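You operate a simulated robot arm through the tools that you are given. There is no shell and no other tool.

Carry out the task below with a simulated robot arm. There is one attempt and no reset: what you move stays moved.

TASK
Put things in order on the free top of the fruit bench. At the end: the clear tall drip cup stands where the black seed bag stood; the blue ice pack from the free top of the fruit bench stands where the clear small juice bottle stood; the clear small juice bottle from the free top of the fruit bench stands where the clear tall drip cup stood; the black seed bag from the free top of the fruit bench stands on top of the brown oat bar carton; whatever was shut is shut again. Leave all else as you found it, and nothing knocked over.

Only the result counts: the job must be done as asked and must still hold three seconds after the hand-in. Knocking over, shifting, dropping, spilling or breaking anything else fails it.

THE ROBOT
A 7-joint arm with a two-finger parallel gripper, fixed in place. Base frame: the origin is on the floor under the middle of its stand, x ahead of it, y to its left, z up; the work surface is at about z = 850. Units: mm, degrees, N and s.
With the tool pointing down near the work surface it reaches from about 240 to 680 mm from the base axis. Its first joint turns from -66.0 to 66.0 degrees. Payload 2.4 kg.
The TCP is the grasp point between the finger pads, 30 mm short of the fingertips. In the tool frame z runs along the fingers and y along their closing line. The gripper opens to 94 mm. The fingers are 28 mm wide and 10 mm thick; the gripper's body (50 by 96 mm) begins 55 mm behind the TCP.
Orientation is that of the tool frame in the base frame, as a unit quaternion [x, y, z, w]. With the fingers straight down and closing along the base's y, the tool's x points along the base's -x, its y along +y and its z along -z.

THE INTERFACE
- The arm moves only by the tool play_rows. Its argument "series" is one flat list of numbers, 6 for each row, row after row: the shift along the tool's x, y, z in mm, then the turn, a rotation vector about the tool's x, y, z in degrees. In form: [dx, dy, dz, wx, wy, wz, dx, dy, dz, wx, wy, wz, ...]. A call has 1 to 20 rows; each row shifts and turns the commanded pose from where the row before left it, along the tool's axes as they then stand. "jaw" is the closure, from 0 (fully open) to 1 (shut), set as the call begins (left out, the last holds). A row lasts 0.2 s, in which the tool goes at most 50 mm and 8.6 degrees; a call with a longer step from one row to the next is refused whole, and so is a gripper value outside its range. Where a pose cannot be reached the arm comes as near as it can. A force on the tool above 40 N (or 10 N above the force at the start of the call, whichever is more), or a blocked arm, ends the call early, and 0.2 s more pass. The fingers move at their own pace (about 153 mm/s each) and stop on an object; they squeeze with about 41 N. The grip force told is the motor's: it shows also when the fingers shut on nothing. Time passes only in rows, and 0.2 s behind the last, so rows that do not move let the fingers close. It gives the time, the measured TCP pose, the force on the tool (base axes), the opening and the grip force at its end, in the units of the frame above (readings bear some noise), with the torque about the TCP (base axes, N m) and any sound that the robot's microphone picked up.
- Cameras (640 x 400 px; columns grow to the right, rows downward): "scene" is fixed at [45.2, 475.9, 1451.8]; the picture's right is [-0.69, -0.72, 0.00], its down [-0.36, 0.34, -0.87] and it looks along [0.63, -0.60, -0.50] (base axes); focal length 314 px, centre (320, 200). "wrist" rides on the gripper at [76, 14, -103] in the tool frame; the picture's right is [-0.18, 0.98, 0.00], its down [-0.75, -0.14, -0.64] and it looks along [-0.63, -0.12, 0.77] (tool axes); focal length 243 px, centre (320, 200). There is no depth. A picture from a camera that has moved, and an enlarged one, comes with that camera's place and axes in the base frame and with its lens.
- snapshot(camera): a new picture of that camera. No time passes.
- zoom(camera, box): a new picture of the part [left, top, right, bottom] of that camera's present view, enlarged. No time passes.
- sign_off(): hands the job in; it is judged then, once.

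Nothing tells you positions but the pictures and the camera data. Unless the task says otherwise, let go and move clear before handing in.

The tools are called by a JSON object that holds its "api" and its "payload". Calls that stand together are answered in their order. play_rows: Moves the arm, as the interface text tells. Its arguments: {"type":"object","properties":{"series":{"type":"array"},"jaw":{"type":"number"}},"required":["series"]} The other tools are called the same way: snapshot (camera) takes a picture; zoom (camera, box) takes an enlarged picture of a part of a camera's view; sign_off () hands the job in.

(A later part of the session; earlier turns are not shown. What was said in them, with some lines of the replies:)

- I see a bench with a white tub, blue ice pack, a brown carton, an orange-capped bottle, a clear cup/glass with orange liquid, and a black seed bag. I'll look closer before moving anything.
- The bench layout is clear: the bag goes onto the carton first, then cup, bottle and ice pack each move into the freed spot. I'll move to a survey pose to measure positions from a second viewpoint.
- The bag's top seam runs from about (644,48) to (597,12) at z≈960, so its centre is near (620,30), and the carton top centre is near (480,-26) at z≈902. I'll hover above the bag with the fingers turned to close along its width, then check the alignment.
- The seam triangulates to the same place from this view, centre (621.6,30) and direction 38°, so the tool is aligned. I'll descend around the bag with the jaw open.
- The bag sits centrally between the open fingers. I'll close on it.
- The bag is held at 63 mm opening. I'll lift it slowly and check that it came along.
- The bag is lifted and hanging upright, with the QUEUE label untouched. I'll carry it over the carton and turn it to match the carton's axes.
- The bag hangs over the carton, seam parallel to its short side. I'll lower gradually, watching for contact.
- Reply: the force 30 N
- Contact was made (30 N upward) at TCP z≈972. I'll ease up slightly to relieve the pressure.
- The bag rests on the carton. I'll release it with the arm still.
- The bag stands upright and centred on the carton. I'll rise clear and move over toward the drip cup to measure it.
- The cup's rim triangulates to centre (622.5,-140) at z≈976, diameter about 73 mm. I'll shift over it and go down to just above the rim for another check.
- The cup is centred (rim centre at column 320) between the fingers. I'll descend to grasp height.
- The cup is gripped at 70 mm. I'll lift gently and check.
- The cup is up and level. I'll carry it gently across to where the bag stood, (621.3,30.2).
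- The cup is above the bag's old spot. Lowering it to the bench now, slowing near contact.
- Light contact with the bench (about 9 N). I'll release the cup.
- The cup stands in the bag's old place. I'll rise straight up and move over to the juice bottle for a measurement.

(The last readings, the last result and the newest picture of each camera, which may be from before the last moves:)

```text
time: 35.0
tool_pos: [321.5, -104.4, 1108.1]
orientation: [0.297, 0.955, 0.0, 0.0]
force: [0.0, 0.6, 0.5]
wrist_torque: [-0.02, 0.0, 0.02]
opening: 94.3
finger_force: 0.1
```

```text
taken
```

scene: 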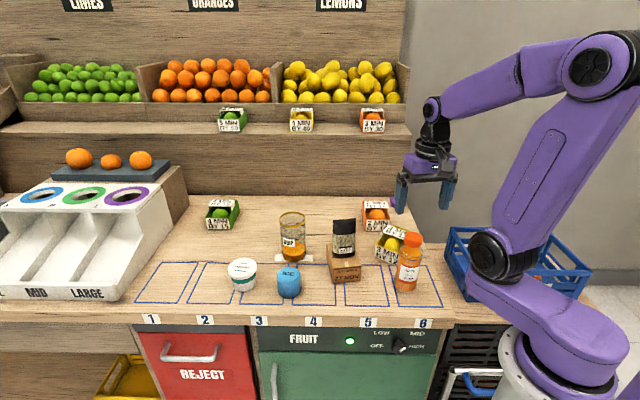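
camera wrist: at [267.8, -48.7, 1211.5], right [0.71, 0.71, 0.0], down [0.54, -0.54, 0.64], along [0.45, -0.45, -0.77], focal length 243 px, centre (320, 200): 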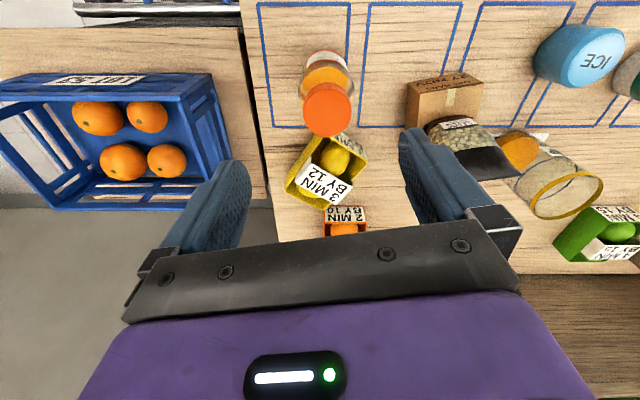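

{"api": "zoom", "payload": {"camera": "wrist", "box": [260, 20, 400, 160]}}

{"api": "zoom", "payload": {"camera": "scene", "box": [360, 220, 460, 310]}}

{"api": "zoom", "payload": {"camera": "scene", "box": [250, 190, 380, 310]}}

```text
2.86 times, centred on (330, 90) of wrist
camera zoom: at [267.8, -48.7, 1211.5], right [0.71, 0.71, 0.0], down [0.54, -0.54, 0.64], along [0.45, -0.45, -0.77], focal length 693 px, centre (291, 514)
```

zoom: 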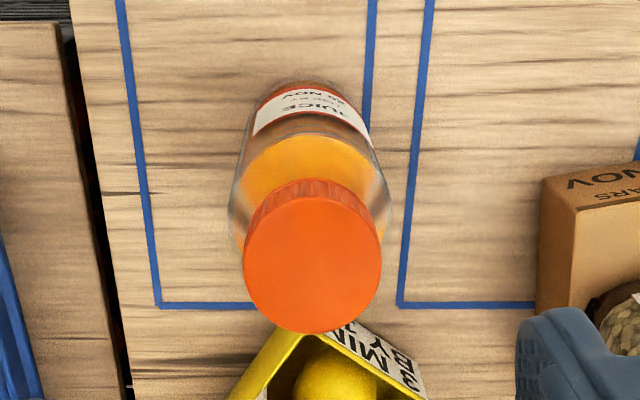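

```text
4.44 times, centred on (410, 265) of scene
camera zoom: at [45.2, 475.9, 1451.8], right [-0.69, -0.72, 0.0], down [-0.36, 0.34, -0.87], along [0.63, -0.6, -0.5], focal length 1394 px, centre (-80, -89)
```

zoom: 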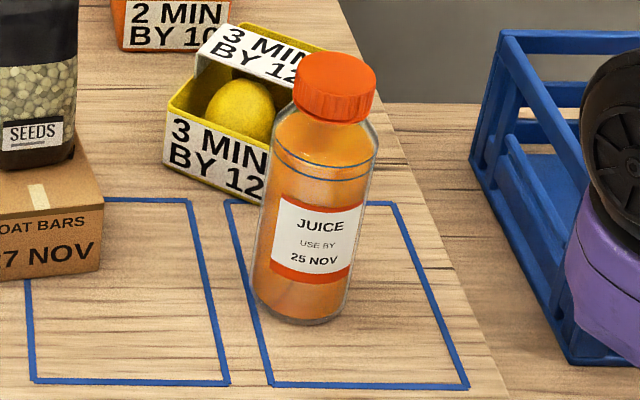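

```text
3.33 times, centred on (315, 250) of scene
camera zoom: at [45.2, 475.9, 1451.8], right [-0.69, -0.72, 0.0], down [-0.36, 0.34, -0.87], along [0.63, -0.6, -0.5], focal length 1045 px, centre (337, 33)
```

zoom: 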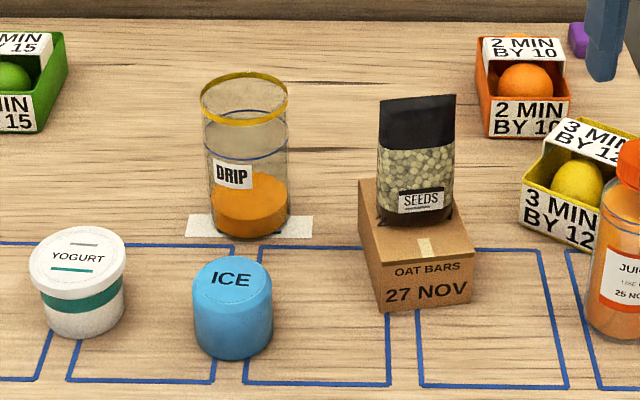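

The bottle's cap centre triangulates to (326.5,-98.2) at z≈1007, with a body about 56 mm across. I'll shift over it and come down partway to check.

{"api": "play_rows", "payload": {"series": [-0.9, 7.5, 10, 0, 0, 0, 0, 0, 20, 0, 0, 0, 0, 0, 20, 0, 0, 0, 0, 0, 10, 0, 0, 0, 0, 0, 0, 0, 0, 0], "jaw": 0}}

{"api": "snapshot", "payload": {"camera": "wrist"}}

{"api": "zoom", "payload": {"camera": "scene", "box": [360, 180, 480, 310]}}

```text
time: 36.2
tool_pos: [327.3, -99.1, 1048.0]
orientation: [0.297, 0.955, -0.001, -0.001]
force: [-0.8, 0.3, -0.4]
wrist_torque: [-0.02, 0.01, 0.01]
opening: 94.0
finger_force: 0.1
```

```text
taken
camera wrist: at [273.1, -42.1, 1152.6], right [0.71, 0.71, 0.0], down [0.54, -0.54, 0.64], along [0.45, -0.45, -0.77], focal length 243 px, centre (320, 200)
```

wrist: 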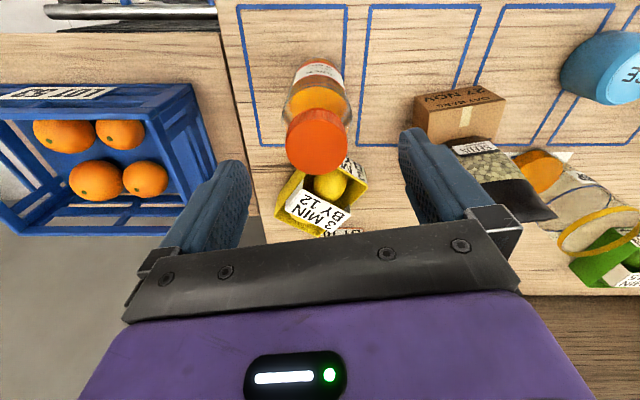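

```text
3.08 times, centred on (420, 245) of scene
camera zoom: at [45.2, 475.9, 1451.8], right [-0.69, -0.72, 0.0], down [-0.36, 0.34, -0.87], along [0.63, -0.6, -0.5], focal length 965 px, centre (12, 62)
```

zoom: 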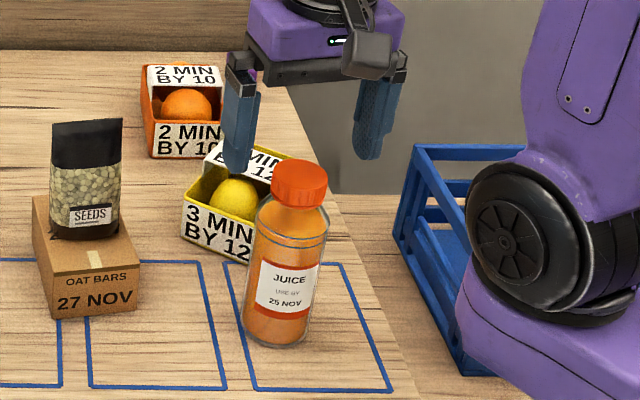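

{"api": "zoom", "payload": {"camera": "wrist", "box": [260, 40, 380, 190]}}

```text
2.67 times, centred on (320, 115) of wrist
camera zoom: at [273.1, -42.1, 1152.6], right [0.71, 0.71, 0.0], down [0.54, -0.54, 0.64], along [0.45, -0.45, -0.77], focal length 647 px, centre (320, 427)
```

zoom: 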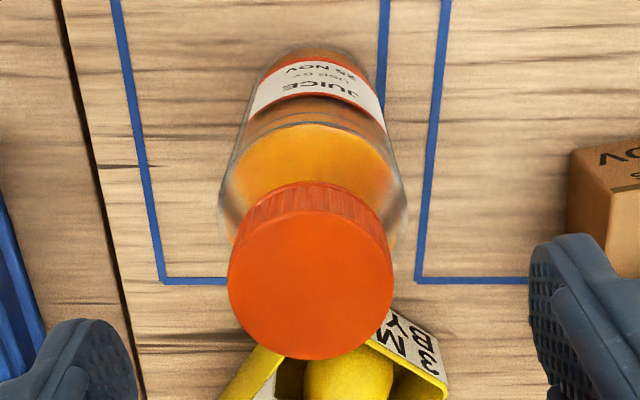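

The cap is within about 1 mm of the tool axis. Descending to grasp the bottle body.

{"api": "play_rows", "payload": {"series": [0.5, -1, 8, 0, 0, 0, 0, 0, 15, 0, 0, 0, 0, 0, 20, 0, 0, 0, 0, 0, 20, 0, 0, 0, 0, 0, 15, 0, 0, 0, 0, 0, 8, 0, 0, 0, 0, 0, 3, 0, 0, 0, 0, 0, 0, 0, 0, 0], "jaw": 0}}

{"api": "snapshot", "payload": {"camera": "wrist"}}

{"api": "zoom", "payload": {"camera": "scene", "box": [360, 180, 480, 310]}}

```text
time: 38.0
tool_pos: [325.2, -99.5, 959.1]
orientation: [0.296, 0.955, 0.0, 0.0]
force: [0.0, -0.7, 0.3]
wrist_torque: [-0.02, -0.02, 0.05]
opening: 94.0
finger_force: 0.0
```

```text
taken
camera wrist: at [271.3, -43.2, 1062.9], right [0.71, 0.71, 0.0], down [0.54, -0.54, 0.64], along [0.45, -0.45, -0.77], focal length 243 px, centre (320, 200)
```

wrist: 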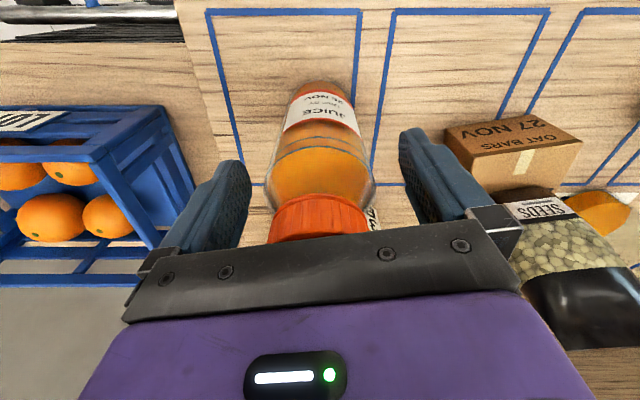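

```text
3.08 times, centred on (420, 245) of scene
camera zoom: at [45.2, 475.9, 1451.8], right [-0.69, -0.72, 0.0], down [-0.36, 0.34, -0.87], along [0.63, -0.6, -0.5], focal length 965 px, centre (12, 62)
```

zoom: 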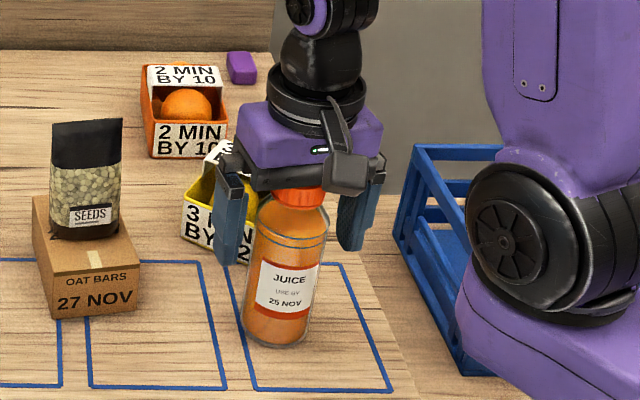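

Bottle is between the fingers; closing.

{"api": "play_rows", "payload": {"series": [0, 0, 0, 0, 0, 0, 0, 0, 0, 0, 0, 0, 0, 0, 0, 0, 0, 0, 0, 0, 0, 0, 0, 0], "jaw": 0.6}}

{"api": "snapshot", "payload": {"camera": "wrist"}}

{"api": "zoom", "payload": {"camera": "scene", "box": [360, 180, 480, 310]}}

```text
time: 39.0
tool_pos: [325.8, -100.0, 959.9]
orientation: [0.297, 0.955, 0.0, 0.0]
force: [-0.7, 0.5, -0.3]
wrist_torque: [-0.05, 0.06, -0.01]
opening: 55.6
finger_force: 41.1
```

```text
taken
camera wrist: at [271.3, -43.3, 1063.0], right [0.71, 0.71, 0.0], down [0.54, -0.54, 0.64], along [0.45, -0.45, -0.77], focal length 243 px, centre (320, 200)
```

wrist: 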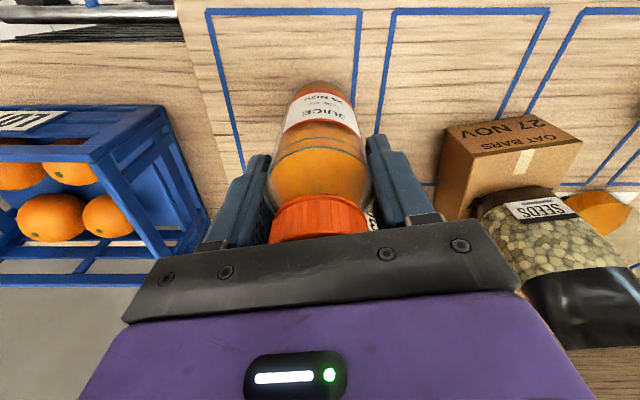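

```text
3.08 times, centred on (420, 245) of scene
camera zoom: at [45.2, 475.9, 1451.8], right [-0.69, -0.72, 0.0], down [-0.36, 0.34, -0.87], along [0.63, -0.6, -0.5], focal length 965 px, centre (12, 62)
```

zoom: 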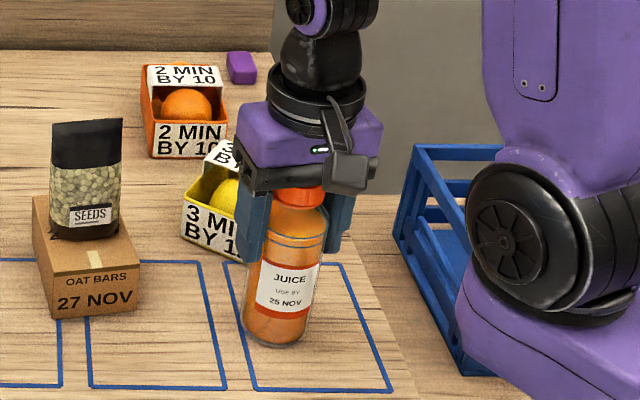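

The bottle is gripped at 55.6 mm. I'll lift it high enough that it clears the bag and boxes.

{"api": "play_rows", "payload": {"series": [0, 0, -3, 0, 0, 0, 0, 0, -8, 0, 0, 0, 0, 0, -18, 0, 0, 0, 0, 0, -28, 0, 0, 0, 0, 0, -34, 0, 0, 0, 0, 0, -34, 0, 0, 0, 0, 0, -28, 0, 0, 0, 0, 0, -17, 0, 0, 0, 0, 0, 0, 0, 0, 0], "jaw": 0.6}}

{"api": "snapshot", "payload": {"camera": "wrist"}}

{"api": "snapshot", "payload": {"camera": "scene"}}

```text
time: 41.0
tool_pos: [324.0, -100.5, 1130.0]
orientation: [0.296, 0.955, 0.0, 0.0]
force: [-0.1, -0.4, -3.8]
wrist_torque: [-0.03, 0.03, 0.01]
opening: 55.2
finger_force: 41.1
```

```text
taken
camera wrist: at [269.6, -44.4, 1233.0], right [0.71, 0.71, 0.0], down [0.54, -0.54, 0.64], along [0.45, -0.45, -0.77], focal length 243 px, centre (320, 200)
```

wrist: 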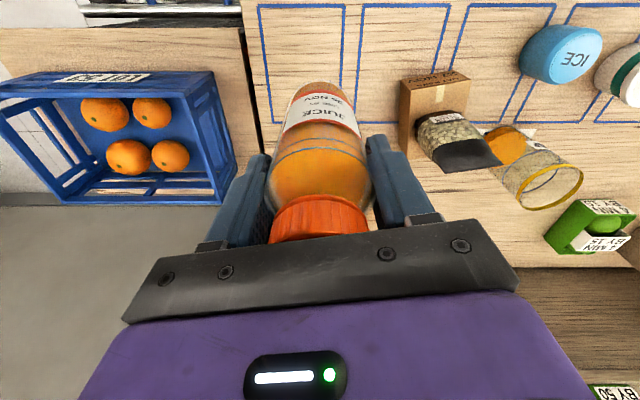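

```text
taken
```

scene: 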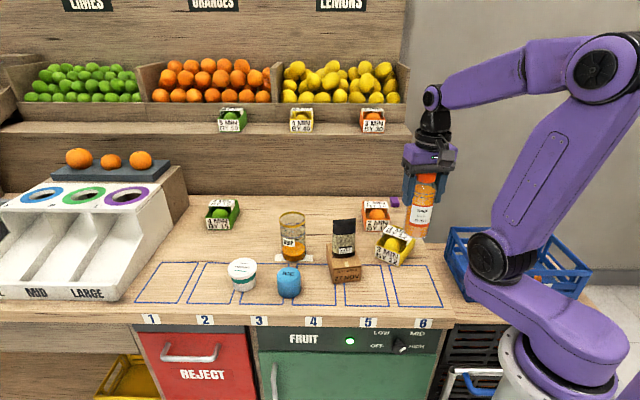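

The bottle is lifted, upright. Carrying it above everything to the cup's old spot at (622.5,-140).

{"api": "play_rows", "payload": {"series": [-8.94, 4.48, 0, 0, 0, 0, -19.67, 9.86, 0, 0, 0, 0, -30.4, 15.23, 0, 0, 0, 0, -35.76, 17.92, 0, 0, 0, 0, -35.76, 17.92, 0, 0, 0, 0, -35.76, 17.92, 0, 0, 0, 0, -35.76, 17.92, 0, 0, 0, 0, -30.4, 15.23, 0, 0, 0, 0, -21.46, 10.75, 0, 0, 0, 0, -13.95, 6.99, 0, 0, 0, 0, 0, 0, 0, 0, 0, 0, 0, 0, 0, 0, 0, 0], "jaw": 0.6}}

{"api": "snapshot", "payload": {"camera": "wrist"}}

{"api": "snapshot", "payload": {"camera": "scene"}}

```text
time: 43.6
tool_pos: [622.0, -141.6, 1129.9]
orientation: [0.296, 0.955, 0.0, 0.0]
force: [-0.1, -1.2, -2.7]
wrist_torque: [0.01, -0.01, 0.01]
opening: 55.5
finger_force: 40.7
```

```text
taken
camera wrist: at [567.9, -85.3, 1233.6], right [0.71, 0.71, 0.0], down [0.54, -0.54, 0.64], along [0.45, -0.45, -0.77], focal length 243 px, centre (320, 200)
```

wrist: 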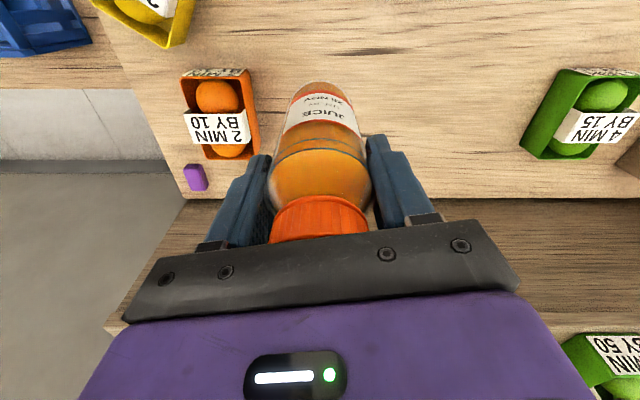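

```text
taken
```

scene: 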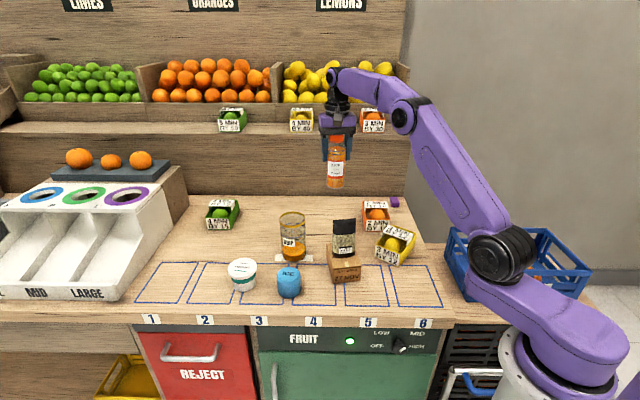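

It is above the cup's old spot (camera pose matches the cup grasp). Lowering it now.

{"api": "play_rows", "payload": {"series": [0, 0, 5, 0, 0, 0, 0, 0, 15, 0, 0, 0, 0, 0, 28, 0, 0, 0, 0, 0, 32, 0, 0, 0, 0, 0, 32, 0, 0, 0, 0, 0, 26, 0, 0, 0, 0, 0, 15, 0, 0, 0, 0, 0, 7, 0, 0, 0, 0, 0, 4, 0, 0, 0, 0, 0, 2, 0, 0, 0, 0, 0, 1, 0, 0, 0, 0, 0, 1, 0, 0, 0, 0, 0, 0, 0, 0, 0], "jaw": 0.6}}

{"api": "zoom", "payload": {"camera": "scene", "box": [270, 140, 430, 300]}}

{"api": "snapshot", "payload": {"camera": "wrist"}}

```text
time: 46.4
tool_pos: [621.6, -141.9, 962.0]
orientation: [0.297, 0.955, 0.0, -0.001]
force: [0.5, 0.1, -3.7]
wrist_torque: [0.0, 0.02, 0.03]
opening: 55.8
finger_force: 40.7
```

```text
2.50 times, centred on (350, 220) of scene
camera zoom: at [45.3, 475.9, 1451.8], right [-0.69, -0.72, 0.0], down [-0.36, 0.34, -0.87], along [0.63, -0.6, -0.5], focal length 784 px, centre (245, 150)
```

zoom: 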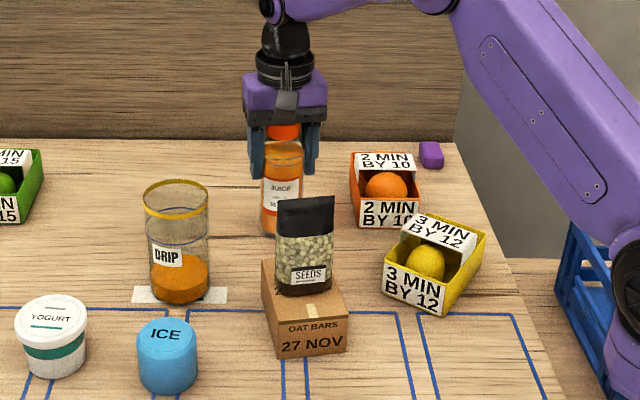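

```text
taken
camera wrist: at [567.6, -85.7, 1066.2], right [0.71, 0.71, 0.0], down [0.54, -0.54, 0.64], along [0.45, -0.45, -0.77], focal length 243 px, centre (320, 200)
```

wrist: 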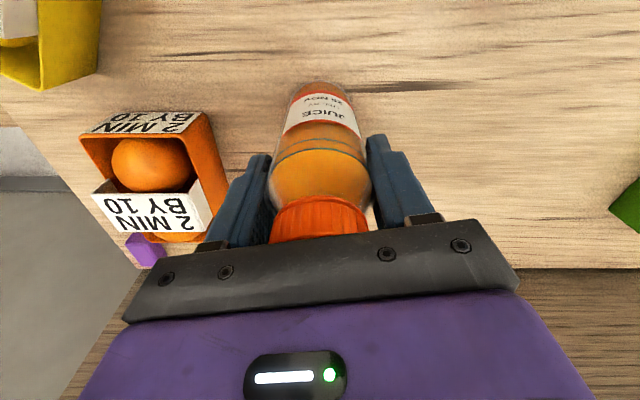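

{"api": "play_rows", "payload": {"series": [0, 0, 0.7, 0, 0, 0, 0, 0, 0.7, 0, 0, 0, 0, 0, 0.6, 0, 0, 0, 0, 0, 0, 0, 0, 0], "jaw": 0.6}}

```text
time: 47.4
tool_pos: [621.2, -140.6, 960.7]
orientation: [0.297, 0.955, 0.0, 0.0]
force: [-0.4, -0.1, -2.0]
wrist_torque: [0.01, 0.02, 0.02]
opening: 55.4
finger_force: 40.6
```

{"api": "play_rows", "payload": {"series": [0, 0, 0.5, 0, 0, 0, 0, 0, 0.5, 0, 0, 0, 0, 0, 0, 0, 0, 0], "jaw": 0.6}}

```text
time: 48.2
tool_pos: [622.7, -140.5, 960.7]
orientation: [0.296, 0.955, 0.0, -0.001]
force: [-2.0, 0.9, 1.0]
wrist_torque: [0.04, 0.07, -0.02]
opening: 55.4
finger_force: 41.0
```

{"api": "play_rows", "payload": {"series": [0, 0, 0.4, 0, 0, 0, 0, 0, 0, 0, 0, 0], "jaw": 0.6}}

```text
time: 48.8
tool_pos: [623.5, -141.2, 960.1]
orientation: [0.298, 0.955, 0.0, 0.0]
force: [-3.6, 0.8, 8.1]
wrist_torque: [0.12, 0.3, -0.04]
opening: 55.7
finger_force: 41.1
```

Bottle is in light contact with the bench. Releasing.

{"api": "play_rows", "payload": {"series": [0, 0, 0, 0, 0, 0, 0, 0, 0, 0, 0, 0, 0, 0, 0, 0, 0, 0], "jaw": 0}}

{"api": "snapshot", "payload": {"camera": "wrist"}}

{"api": "zoom", "payload": {"camera": "scene", "box": [270, 140, 430, 300]}}

```text
time: 49.6
tool_pos: [623.2, -140.6, 959.0]
orientation: [0.296, 0.955, 0.0, 0.001]
force: [1.0, 0.3, 0.7]
wrist_torque: [0.0, 0.02, -0.01]
opening: 93.8
finger_force: 0.1
```

```text
taken
camera wrist: at [568.4, -84.9, 1062.0], right [0.71, 0.71, 0.0], down [0.54, -0.54, 0.64], along [0.45, -0.45, -0.77], focal length 243 px, centre (320, 200)
```

wrist: 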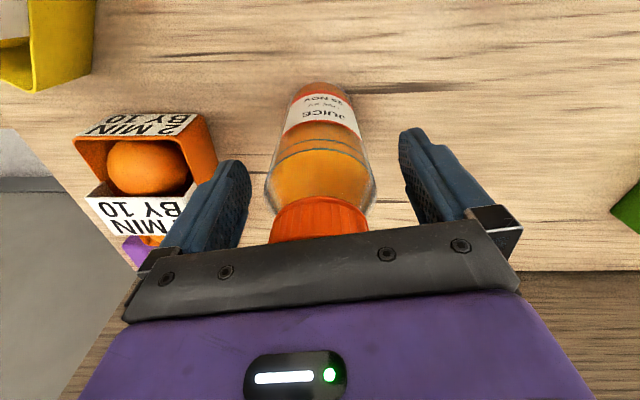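

```text
2.50 times, centred on (350, 220) of scene
camera zoom: at [45.2, 475.9, 1451.8], right [-0.69, -0.72, 0.0], down [-0.36, 0.34, -0.87], along [0.63, -0.6, -0.5], focal length 784 px, centre (245, 150)
```

zoom: 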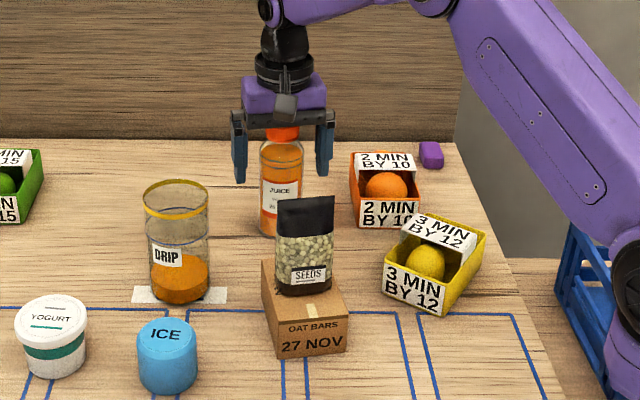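

The bottle stands in the cup's old place. I'll rise clear and go to the ice pack.

{"api": "play_rows", "payload": {"series": [0, 0, -5, 0, 0, 0, 0, 0, -15, 0, 0, 0, 0, 0, -35, 0, 0, 0, 0, 0, -45, 0, 0, 0, 0, 0, -45, 0, 0, 0, 0, 0, -25, 0, 0, 0, 8.26, 5.64, 0, 0, 0, 0, 18.17, 12.41, 0, 0, 0, 0, 28.08, 19.18, 0, 0, 0, 0, 33.04, 22.56, 0, 0, 0, 0, 33.04, 22.56, 0, 0, 0, 0, 33.04, 22.56, 0, 0, 0, 0, 29.74, 20.3, 0, 0, 0, 0, 24.78, 16.92, 0, 0, 0, 0, 16.52, 11.28, 0, 0, 0, 0, 8.76, 5.98, 0, 0, 0, 0, 0, 0, 20, 0, 0, 0, 0, 0, 30, 0, 0, 0, 0, 0, 20, 0, 0, 0, 0, 0, 0, 0, 0, 0], "jaw": 0}}

{"api": "snapshot", "payload": {"camera": "wrist"}}

{"api": "zoom", "payload": {"camera": "wrist", "box": [260, 0, 400, 140]}}

{"api": "snapshot", "payload": {"camera": "scene"}}

```text
time: 53.8
tool_pos: [519.4, 123.3, 1058.7]
orientation: [0.297, 0.955, -0.001, 0.0]
force: [0.3, -0.2, -0.5]
wrist_torque: [-0.01, 0.02, 0.0]
opening: 94.0
finger_force: 0.1
```

```text
taken
camera wrist: at [464.6, 179.0, 1161.5], right [0.71, 0.71, 0.0], down [0.54, -0.54, 0.64], along [0.45, -0.45, -0.77], focal length 243 px, centre (320, 200)
```

wrist: 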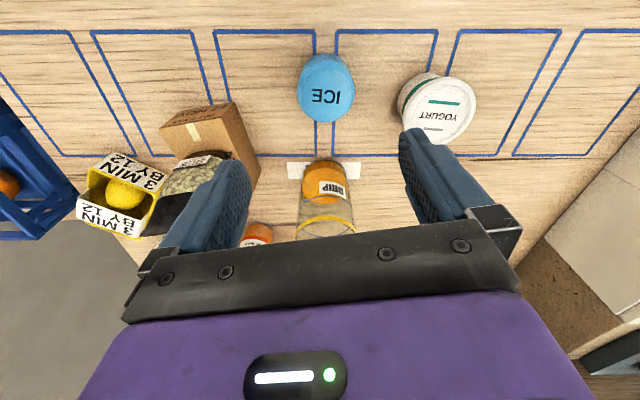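

```text
2.86 times, centred on (330, 70) of wrist
camera zoom: at [464.6, 179.0, 1161.5], right [0.71, 0.71, 0.0], down [0.54, -0.54, 0.64], along [0.45, -0.45, -0.77], focal length 693 px, centre (291, 571)
```

zoom: 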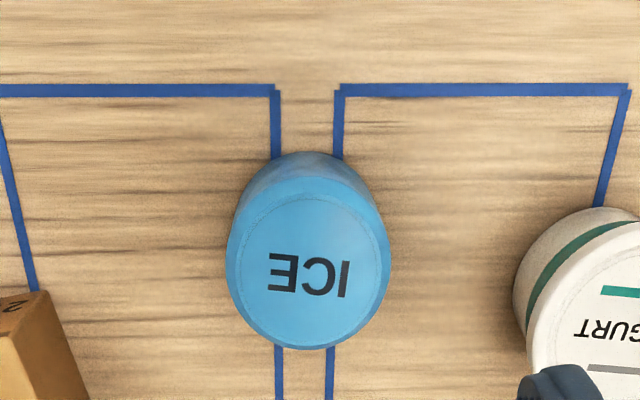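

```text
taken
```

scene: 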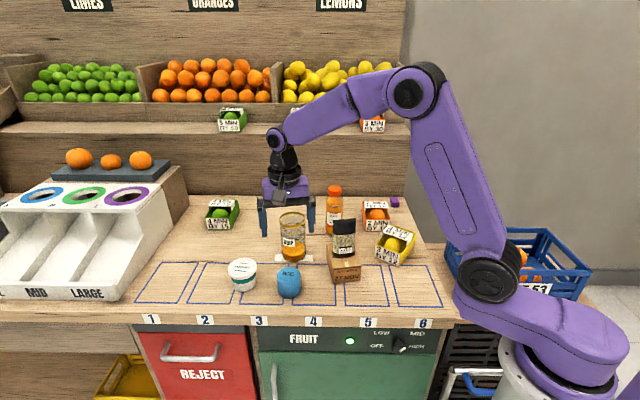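

The ice pack measures about 60 mm across, centred near (523.7,128.3), with its top near z=902. I'll align and come down to just above it.

{"api": "play_rows", "payload": {"series": [-0.6, 6.5, 15, 0, 0, 0, 0, 0, 30, 0, 0, 0, 0, 0, 35, 0, 0, 0, 0, 0, 25, 0, 0, 0, 0, 0, 13, 0, 0, 0, 0, 0, 0, 0, 0, 0], "jaw": 0}}

{"api": "snapshot", "payload": {"camera": "wrist"}}

{"api": "zoom", "payload": {"camera": "scene", "box": [220, 190, 380, 320]}}

```text
time: 55.2
tool_pos: [525.2, 127.9, 939.9]
orientation: [0.296, 0.955, 0.0, 0.0]
force: [0.1, -1.0, -0.8]
wrist_torque: [-0.01, 0.01, -0.02]
opening: 94.2
finger_force: 0.0
```

```text
taken
camera wrist: at [469.9, 183.7, 1043.1], right [0.71, 0.71, 0.0], down [0.54, -0.54, 0.64], along [0.45, -0.45, -0.77], focal length 243 px, centre (320, 200)
```

wrist: 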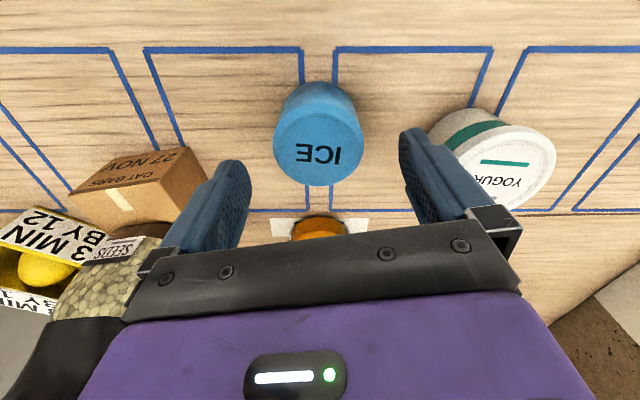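

```text
3.08 times, centred on (300, 255) of scene
camera zoom: at [45.2, 475.9, 1451.8], right [-0.69, -0.72, 0.0], down [-0.36, 0.34, -0.87], along [0.63, -0.6, -0.5], focal length 965 px, centre (382, 31)
```

zoom: 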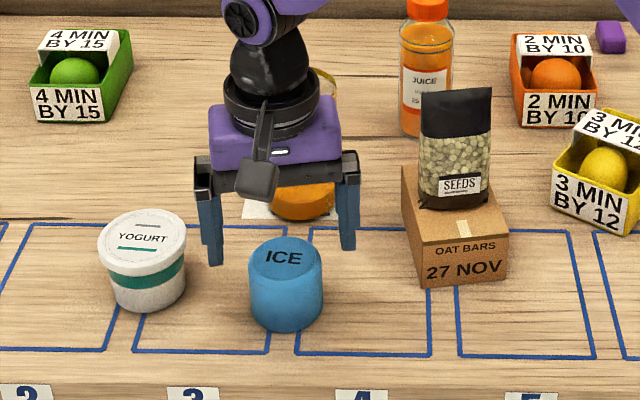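

{"api": "zoom", "payload": {"camera": "wrist", "box": [250, 60, 390, 200]}}

```text
2.86 times, centred on (320, 130) of wrist
camera zoom: at [469.9, 183.7, 1043.1], right [0.71, 0.71, 0.0], down [0.54, -0.54, 0.64], along [0.45, -0.45, -0.77], focal length 693 px, centre (320, 400)
```

zoom: 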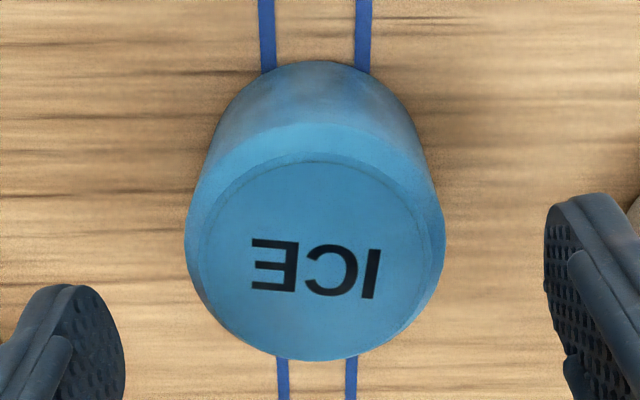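

Aligned to within about 1 mm. Descending around the ice pack and closing.

{"api": "play_rows", "payload": {"series": [0, 0, 8, 0, 0, 0, 0, 0, 14, 0, 0, 0, 0, 0, 14, 0, 0, 0, 0, 0, 9, 0, 0, 0, 0, 0, 5, 0, 0, 0, 0, 0, 2, 0, 0, 0, 0, 0, 0, 0, 0, 0], "jaw": 0}}

{"api": "play_rows", "payload": {"series": [0, 0, 0, 0, 0, 0, 0, 0, 0, 0, 0, 0, 0, 0, 0, 0, 0, 0, 0, 0, 0, 0, 0, 0], "jaw": 0.6}}

{"api": "snapshot", "payload": {"camera": "wrist"}}

{"api": "zoom", "payload": {"camera": "scene", "box": [220, 190, 380, 320]}}

```text
time: 56.8
tool_pos: [525.2, 127.6, 888.7]
orientation: [0.297, 0.955, 0.0, 0.0]
force: [-0.7, 0.1, -0.4]
wrist_torque: [0.0, 0.01, -0.02]
opening: 94.1
finger_force: 0.0
```

```text
time: 57.8
tool_pos: [524.9, 128.8, 888.6]
orientation: [0.296, 0.955, 0.001, 0.0]
force: [0.4, -0.2, -1.3]
wrist_torque: [0.0, 0.0, 0.0]
opening: 59.2
finger_force: 40.6
```

```text
taken
camera wrist: at [470.2, 183.1, 991.7], right [0.71, 0.71, 0.0], down [0.54, -0.54, 0.64], along [0.45, -0.45, -0.77], focal length 243 px, centre (320, 200)
```

wrist: 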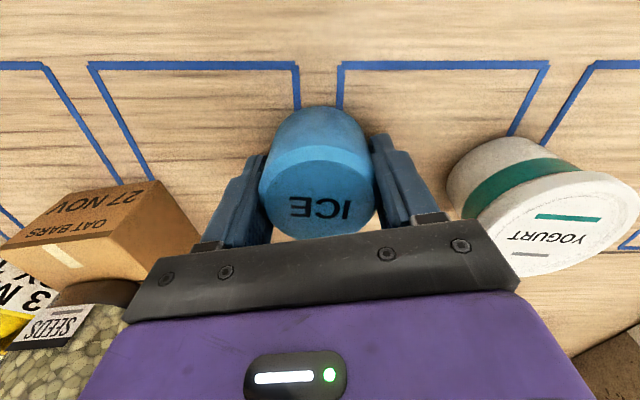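

```text
3.08 times, centred on (300, 255) of scene
camera zoom: at [45.2, 475.9, 1451.8], right [-0.69, -0.72, 0.0], down [-0.36, 0.34, -0.87], along [0.63, -0.6, -0.5], focal length 965 px, centre (382, 31)
```

zoom: 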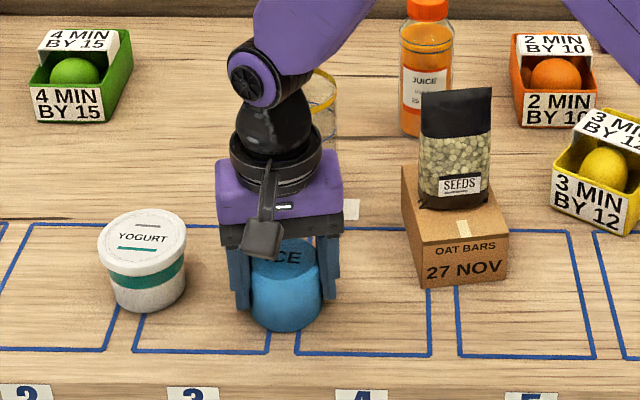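

The ice pack is held at 59 mm. Lifting above bag height.

{"api": "play_rows", "payload": {"series": [0, 0, -4, 0, 0, 0, 0, 0, -10, 0, 0, 0, 0, 0, -22, 0, 0, 0, 0, 0, -32, 0, 0, 0, 0, 0, -36, 0, 0, 0, 0, 0, -36, 0, 0, 0, 0, 0, -28, 0, 0, 0, 0, 0, -17, 0, 0, 0, 0, 0, 0, 0, 0, 0], "jaw": 0.6}}

{"api": "snapshot", "payload": {"camera": "wrist"}}

{"api": "snapshot", "payload": {"camera": "scene"}}

```text
time: 59.8
tool_pos: [526.8, 126.0, 1076.3]
orientation: [0.296, 0.955, 0.001, 0.0]
force: [-0.6, -0.6, 0.3]
wrist_torque: [-0.03, -0.02, -0.01]
opening: 59.3
finger_force: 41.1
```

```text
taken
camera wrist: at [471.5, 183.0, 1179.2], right [0.71, 0.71, 0.0], down [0.54, -0.54, 0.64], along [0.45, -0.45, -0.77], focal length 243 px, centre (320, 200)
```

wrist: 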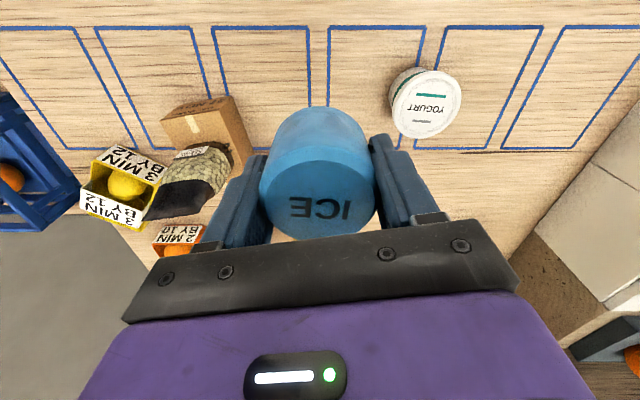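

```text
taken
```

scene: 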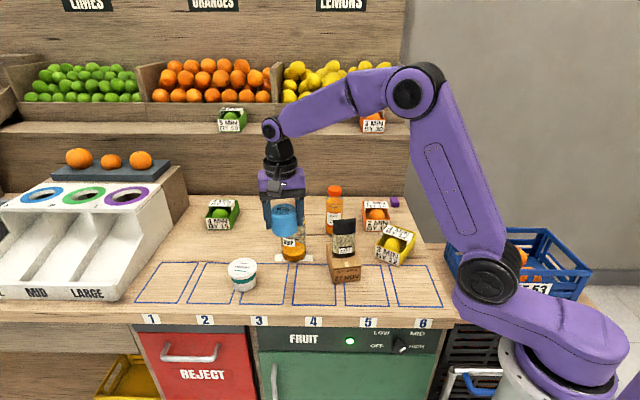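

It is lifted cleanly. Carrying it over to the bottle's old spot at about (326,-99).

{"api": "play_rows", "payload": {"series": [1.17, -9.93, 0, 0, 0, 0, 2.56, -21.85, 0, 0, 0, 0, 3.96, -33.76, 0, 0, 0, 0, 4.66, -39.72, 0, 0, 0, 0, 4.66, -39.72, 0, 0, 0, 0, 4.66, -39.72, 0, 0, 0, 0, 4.66, -39.72, 0, 0, 0, 0, 3.96, -33.76, 0, 0, 0, 0, 3.03, -25.82, 0, 0, 0, 0, 1.79, -15.29, 0, 0, 0, 0, 0, 0, 0, 0, 0, 0, 0, 0, 0, 0, 0, 0], "jaw": 0.6}}

{"api": "snapshot", "payload": {"camera": "wrist"}}

{"api": "snapshot", "payload": {"camera": "scene"}}

```text
time: 62.4
tool_pos: [325.8, -99.3, 1075.0]
orientation: [0.296, 0.955, 0.0, 0.0]
force: [0.5, 0.2, -1.7]
wrist_torque: [0.01, 0.0, -0.03]
opening: 59.0
finger_force: 40.8
```

```text
taken
camera wrist: at [270.8, -43.9, 1178.0], right [0.71, 0.71, 0.0], down [0.54, -0.54, 0.64], along [0.45, -0.45, -0.77], focal length 243 px, centre (320, 200)
```

wrist: 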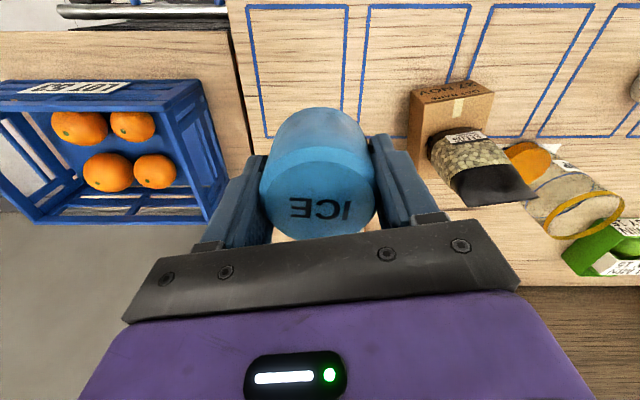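

```text
taken
```

scene: 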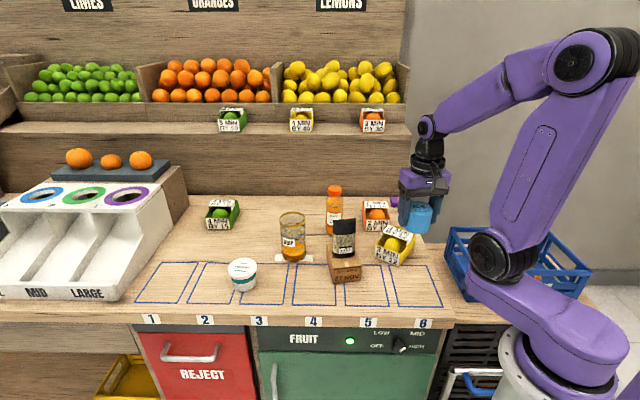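

Over the bottle's old spot (the camera pose matches the bottle grasp within 1 mm). Lowering.

{"api": "play_rows", "payload": {"series": [0, 0, 5, 0, 0, 0, 0, 0, 15, 0, 0, 0, 0, 0, 30, 0, 0, 0, 0, 0, 35, 0, 0, 0, 0, 0, 35, 0, 0, 0, 0, 0, 28, 0, 0, 0, 0, 0, 16, 0, 0, 0, 0, 0, 8, 0, 0, 0, 0, 0, 5, 0, 0, 0, 0, 0, 3, 0, 0, 0, 0, 0, 2, 0, 0, 0, 0, 0, 1, 0, 0, 0, 0, 0, 0, 0, 0, 0], "jaw": 0.6}}

{"api": "zoom", "payload": {"camera": "scene", "box": [340, 180, 480, 320]}}

{"api": "snapshot", "payload": {"camera": "wrist"}}

```text
time: 65.2
tool_pos: [327.1, -99.4, 891.9]
orientation: [0.296, 0.955, -0.001, 0.0]
force: [-0.1, 0.5, -2.3]
wrist_torque: [0.04, 0.0, -0.01]
opening: 58.7
finger_force: 41.4
```

```text
2.86 times, centred on (410, 250) of scene
camera zoom: at [45.2, 475.9, 1451.8], right [-0.69, -0.72, 0.0], down [-0.36, 0.34, -0.87], along [0.63, -0.6, -0.5], focal length 896 px, centre (63, 57)
```

zoom: 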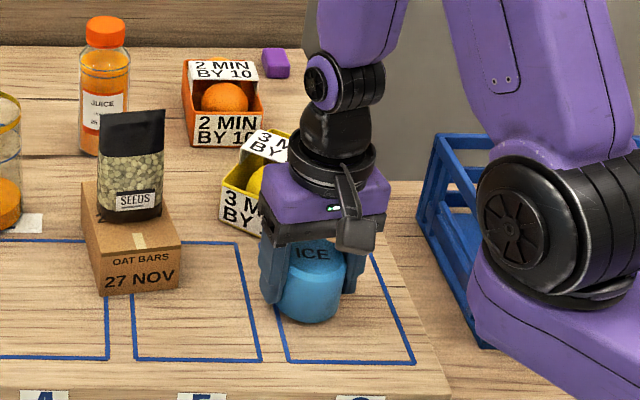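

```text
taken
camera wrist: at [271.7, -43.0, 994.3], right [0.71, 0.71, 0.0], down [0.54, -0.54, 0.64], along [0.45, -0.45, -0.77], focal length 243 px, centre (320, 200)
```

wrist: 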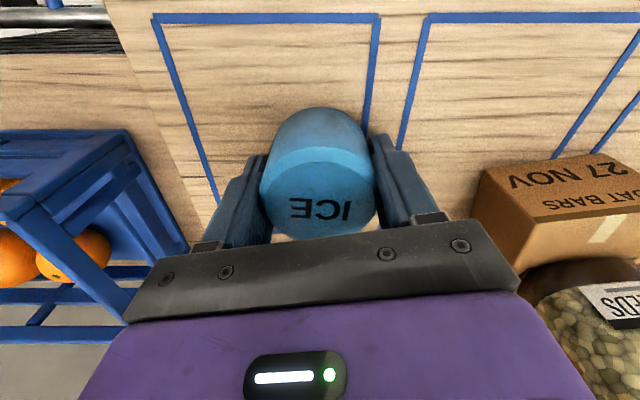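

{"api": "play_rows", "payload": {"series": [0, 0, 0.7, 0, 0, 0, 0, 0, 0.7, 0, 0, 0, 0, 0, 0.5, 0, 0, 0, 0, 0, 0, 0, 0, 0], "jaw": 0.6}}

```text
time: 66.2
tool_pos: [326.3, -98.4, 888.2]
orientation: [0.297, 0.955, 0.0, 0.0]
force: [-0.1, 0.4, -1.5]
wrist_torque: [0.0, 0.02, 0.0]
opening: 58.8
finger_force: 41.4
```

{"api": "play_rows", "payload": {"series": [0, 0, 0.5, 0, 0, 0, 0, 0, 0.4, 0, 0, 0, 0, 0, 0, 0, 0, 0], "jaw": 0.6}}

```text
time: 67.0
tool_pos: [325.6, -98.3, 889.4]
orientation: [0.297, 0.955, -0.001, 0.0]
force: [-0.7, 0.3, -1.0]
wrist_torque: [0.04, -0.01, 0.01]
opening: 58.9
finger_force: 41.0
```

{"api": "play_rows", "payload": {"series": [0, 0, 0.5, 0, 0, 0, 0, 0, 0.4, 0, 0, 0, 0, 0, 0, 0, 0, 0], "jaw": 0.6}}

```text
time: 67.8
tool_pos: [325.7, -97.5, 888.0]
orientation: [0.296, 0.955, -0.001, 0.001]
force: [0.9, 7.1, 34.0]
wrist_torque: [0.11, -0.01, -0.04]
opening: 59.0
finger_force: 40.4
```

Contact made (34 N). I'll ease up a touch and then release.

{"api": "play_rows", "payload": {"series": [0, 0, -0.5, 0, 0, 0, 0, 0, 0, 0, 0, 0], "jaw": 0.6}}

{"api": "play_rows", "payload": {"series": [0, 0, 0, 0, 0, 0, 0, 0, 0, 0, 0, 0, 0, 0, 0, 0, 0, 0], "jaw": 0}}

{"api": "snapshot", "payload": {"camera": "wrist"}}

{"api": "zoom", "payload": {"camera": "scene", "box": [340, 180, 480, 320]}}

```text
time: 68.4
tool_pos: [324.4, -98.9, 887.3]
orientation: [0.297, 0.955, 0.001, -0.001]
force: [1.2, -0.3, 0.3]
wrist_torque: [-0.02, -0.03, 0.01]
opening: 59.1
finger_force: 41.1
```

```text
time: 69.2
tool_pos: [325.0, -98.3, 888.3]
orientation: [0.297, 0.955, 0.0, 0.0]
force: [-0.1, -0.5, -0.2]
wrist_torque: [-0.02, -0.03, 0.0]
opening: 94.1
finger_force: 0.1
```

```text
taken
camera wrist: at [270.8, -42.8, 991.2], right [0.71, 0.71, 0.0], down [0.54, -0.54, 0.64], along [0.45, -0.45, -0.77], focal length 243 px, centre (320, 200)
```

wrist: 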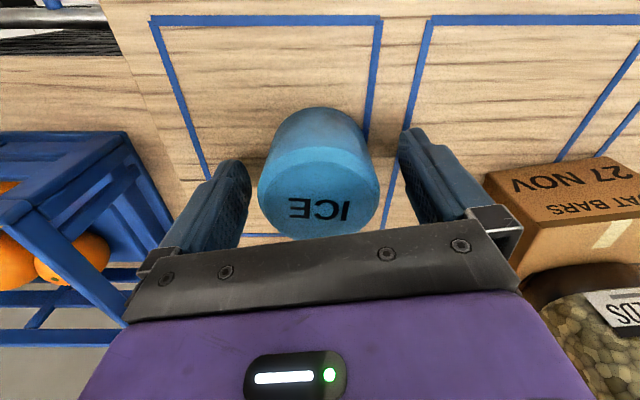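

```text
2.86 times, centred on (410, 250) of scene
camera zoom: at [45.2, 475.9, 1451.8], right [-0.69, -0.72, 0.0], down [-0.36, 0.34, -0.87], along [0.63, -0.6, -0.5], focal length 896 px, centre (63, 57)
```

zoom: 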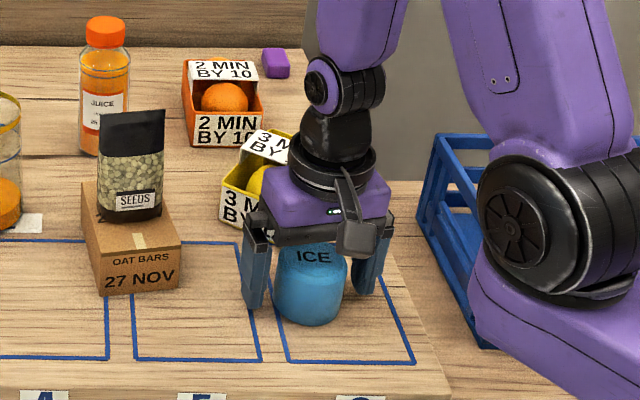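

Ice pack is released and standing. I'll rise straight up and clear, then inspect the whole scene.

{"api": "play_rows", "payload": {"series": [0, 0, -5, 0, 0, 0, 0, 0, -15, 0, 0, 0, 0, 0, -30, 0, 0, 0, 0, 0, -40, 0, 0, 0, 0, 0, -45, 0, 0, 0, 0, 0, -45, 0, 0, 0, 0, 0, -45, 0, 0, 0, 0, 0, -40, 0, 0, 0, 0, 0, -20, 0, 0, 0, 0, 0, 0, 0, 0, 0], "jaw": 0}}

{"api": "snapshot", "payload": {"camera": "scene"}}

{"api": "zoom", "payload": {"camera": "scene", "box": [200, 180, 460, 340]}}

{"api": "snapshot", "payload": {"camera": "wrist"}}

```text
time: 71.4
tool_pos: [328.1, -99.9, 1174.3]
orientation: [0.297, 0.955, 0.0, 0.0]
force: [-0.2, -0.1, -0.2]
wrist_torque: [-0.04, -0.04, -0.02]
opening: 93.8
finger_force: 0.0
```

```text
taken
```

scene: 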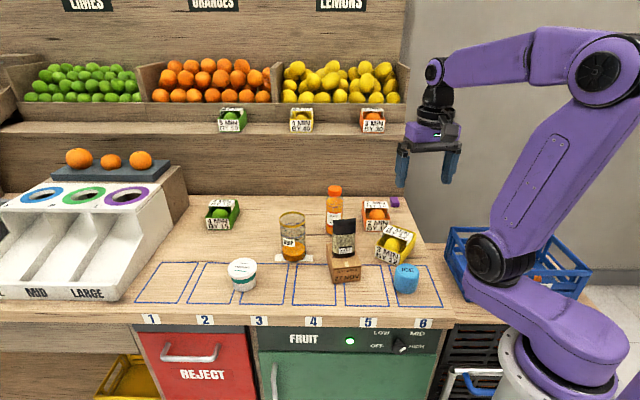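

```text
2.46 times, centred on (330, 260) of scene
camera zoom: at [45.2, 475.9, 1451.8], right [-0.69, -0.72, 0.0], down [-0.36, 0.34, -0.87], along [0.63, -0.6, -0.5], focal length 772 px, centre (295, 52)
```

zoom: 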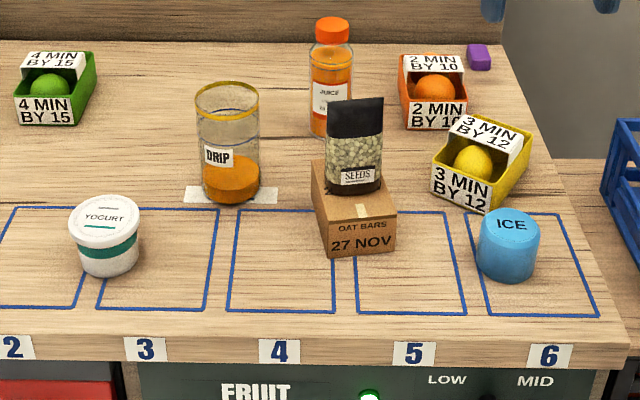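

```text
taken
camera wrist: at [272.5, -43.9, 1277.5], right [0.71, 0.71, 0.0], down [0.54, -0.54, 0.64], along [0.45, -0.45, -0.77], focal length 243 px, centre (320, 200)
```

wrist: 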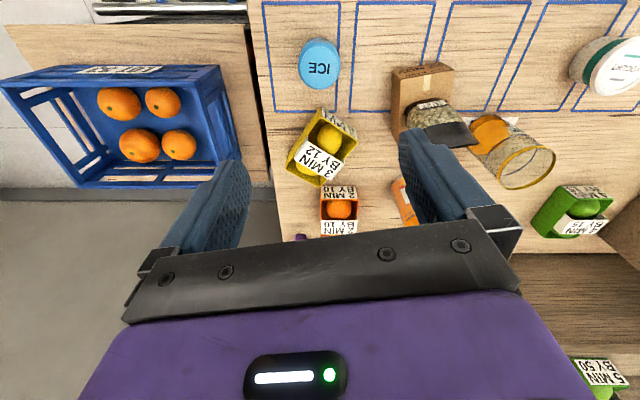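

Everything checks out in the scene view. The bag stands on the carton, the cup is at the QUEUE spot, the bottle is at the cup's old place and the ice pack is at the bottle's old place. The other items haven't moved, the drawers and doors are still shut and the arm is clear, so I'm handing in.

{"api": "sign_off", "payload": {}}

```text
The job is handed in.
```

The job is handed in, and the last camera views before hand-in showed everything in its place and upright:

- **Black seed bag:** standing on top of the brown oat bar carton.
- **Clear tall drip cup:** standing where the seed bag was, at the QUEUE label.
- **Clear small juice bottle:** standing where the drip cup was. The seed bag hid its base from the fixed camera in the final view, but I saw it standing there when I released it.
- **Blue ice pack:** standing where the juice bottle was.

From the camera readings, I estimate each item is within a few millimetres of its spot. The yogurt, carton and fruit boxes looked unmoved. I didn't open any drawer or door, so everything that was shut stayed shut. The gripper was empty and clear of the bench at hand-in.
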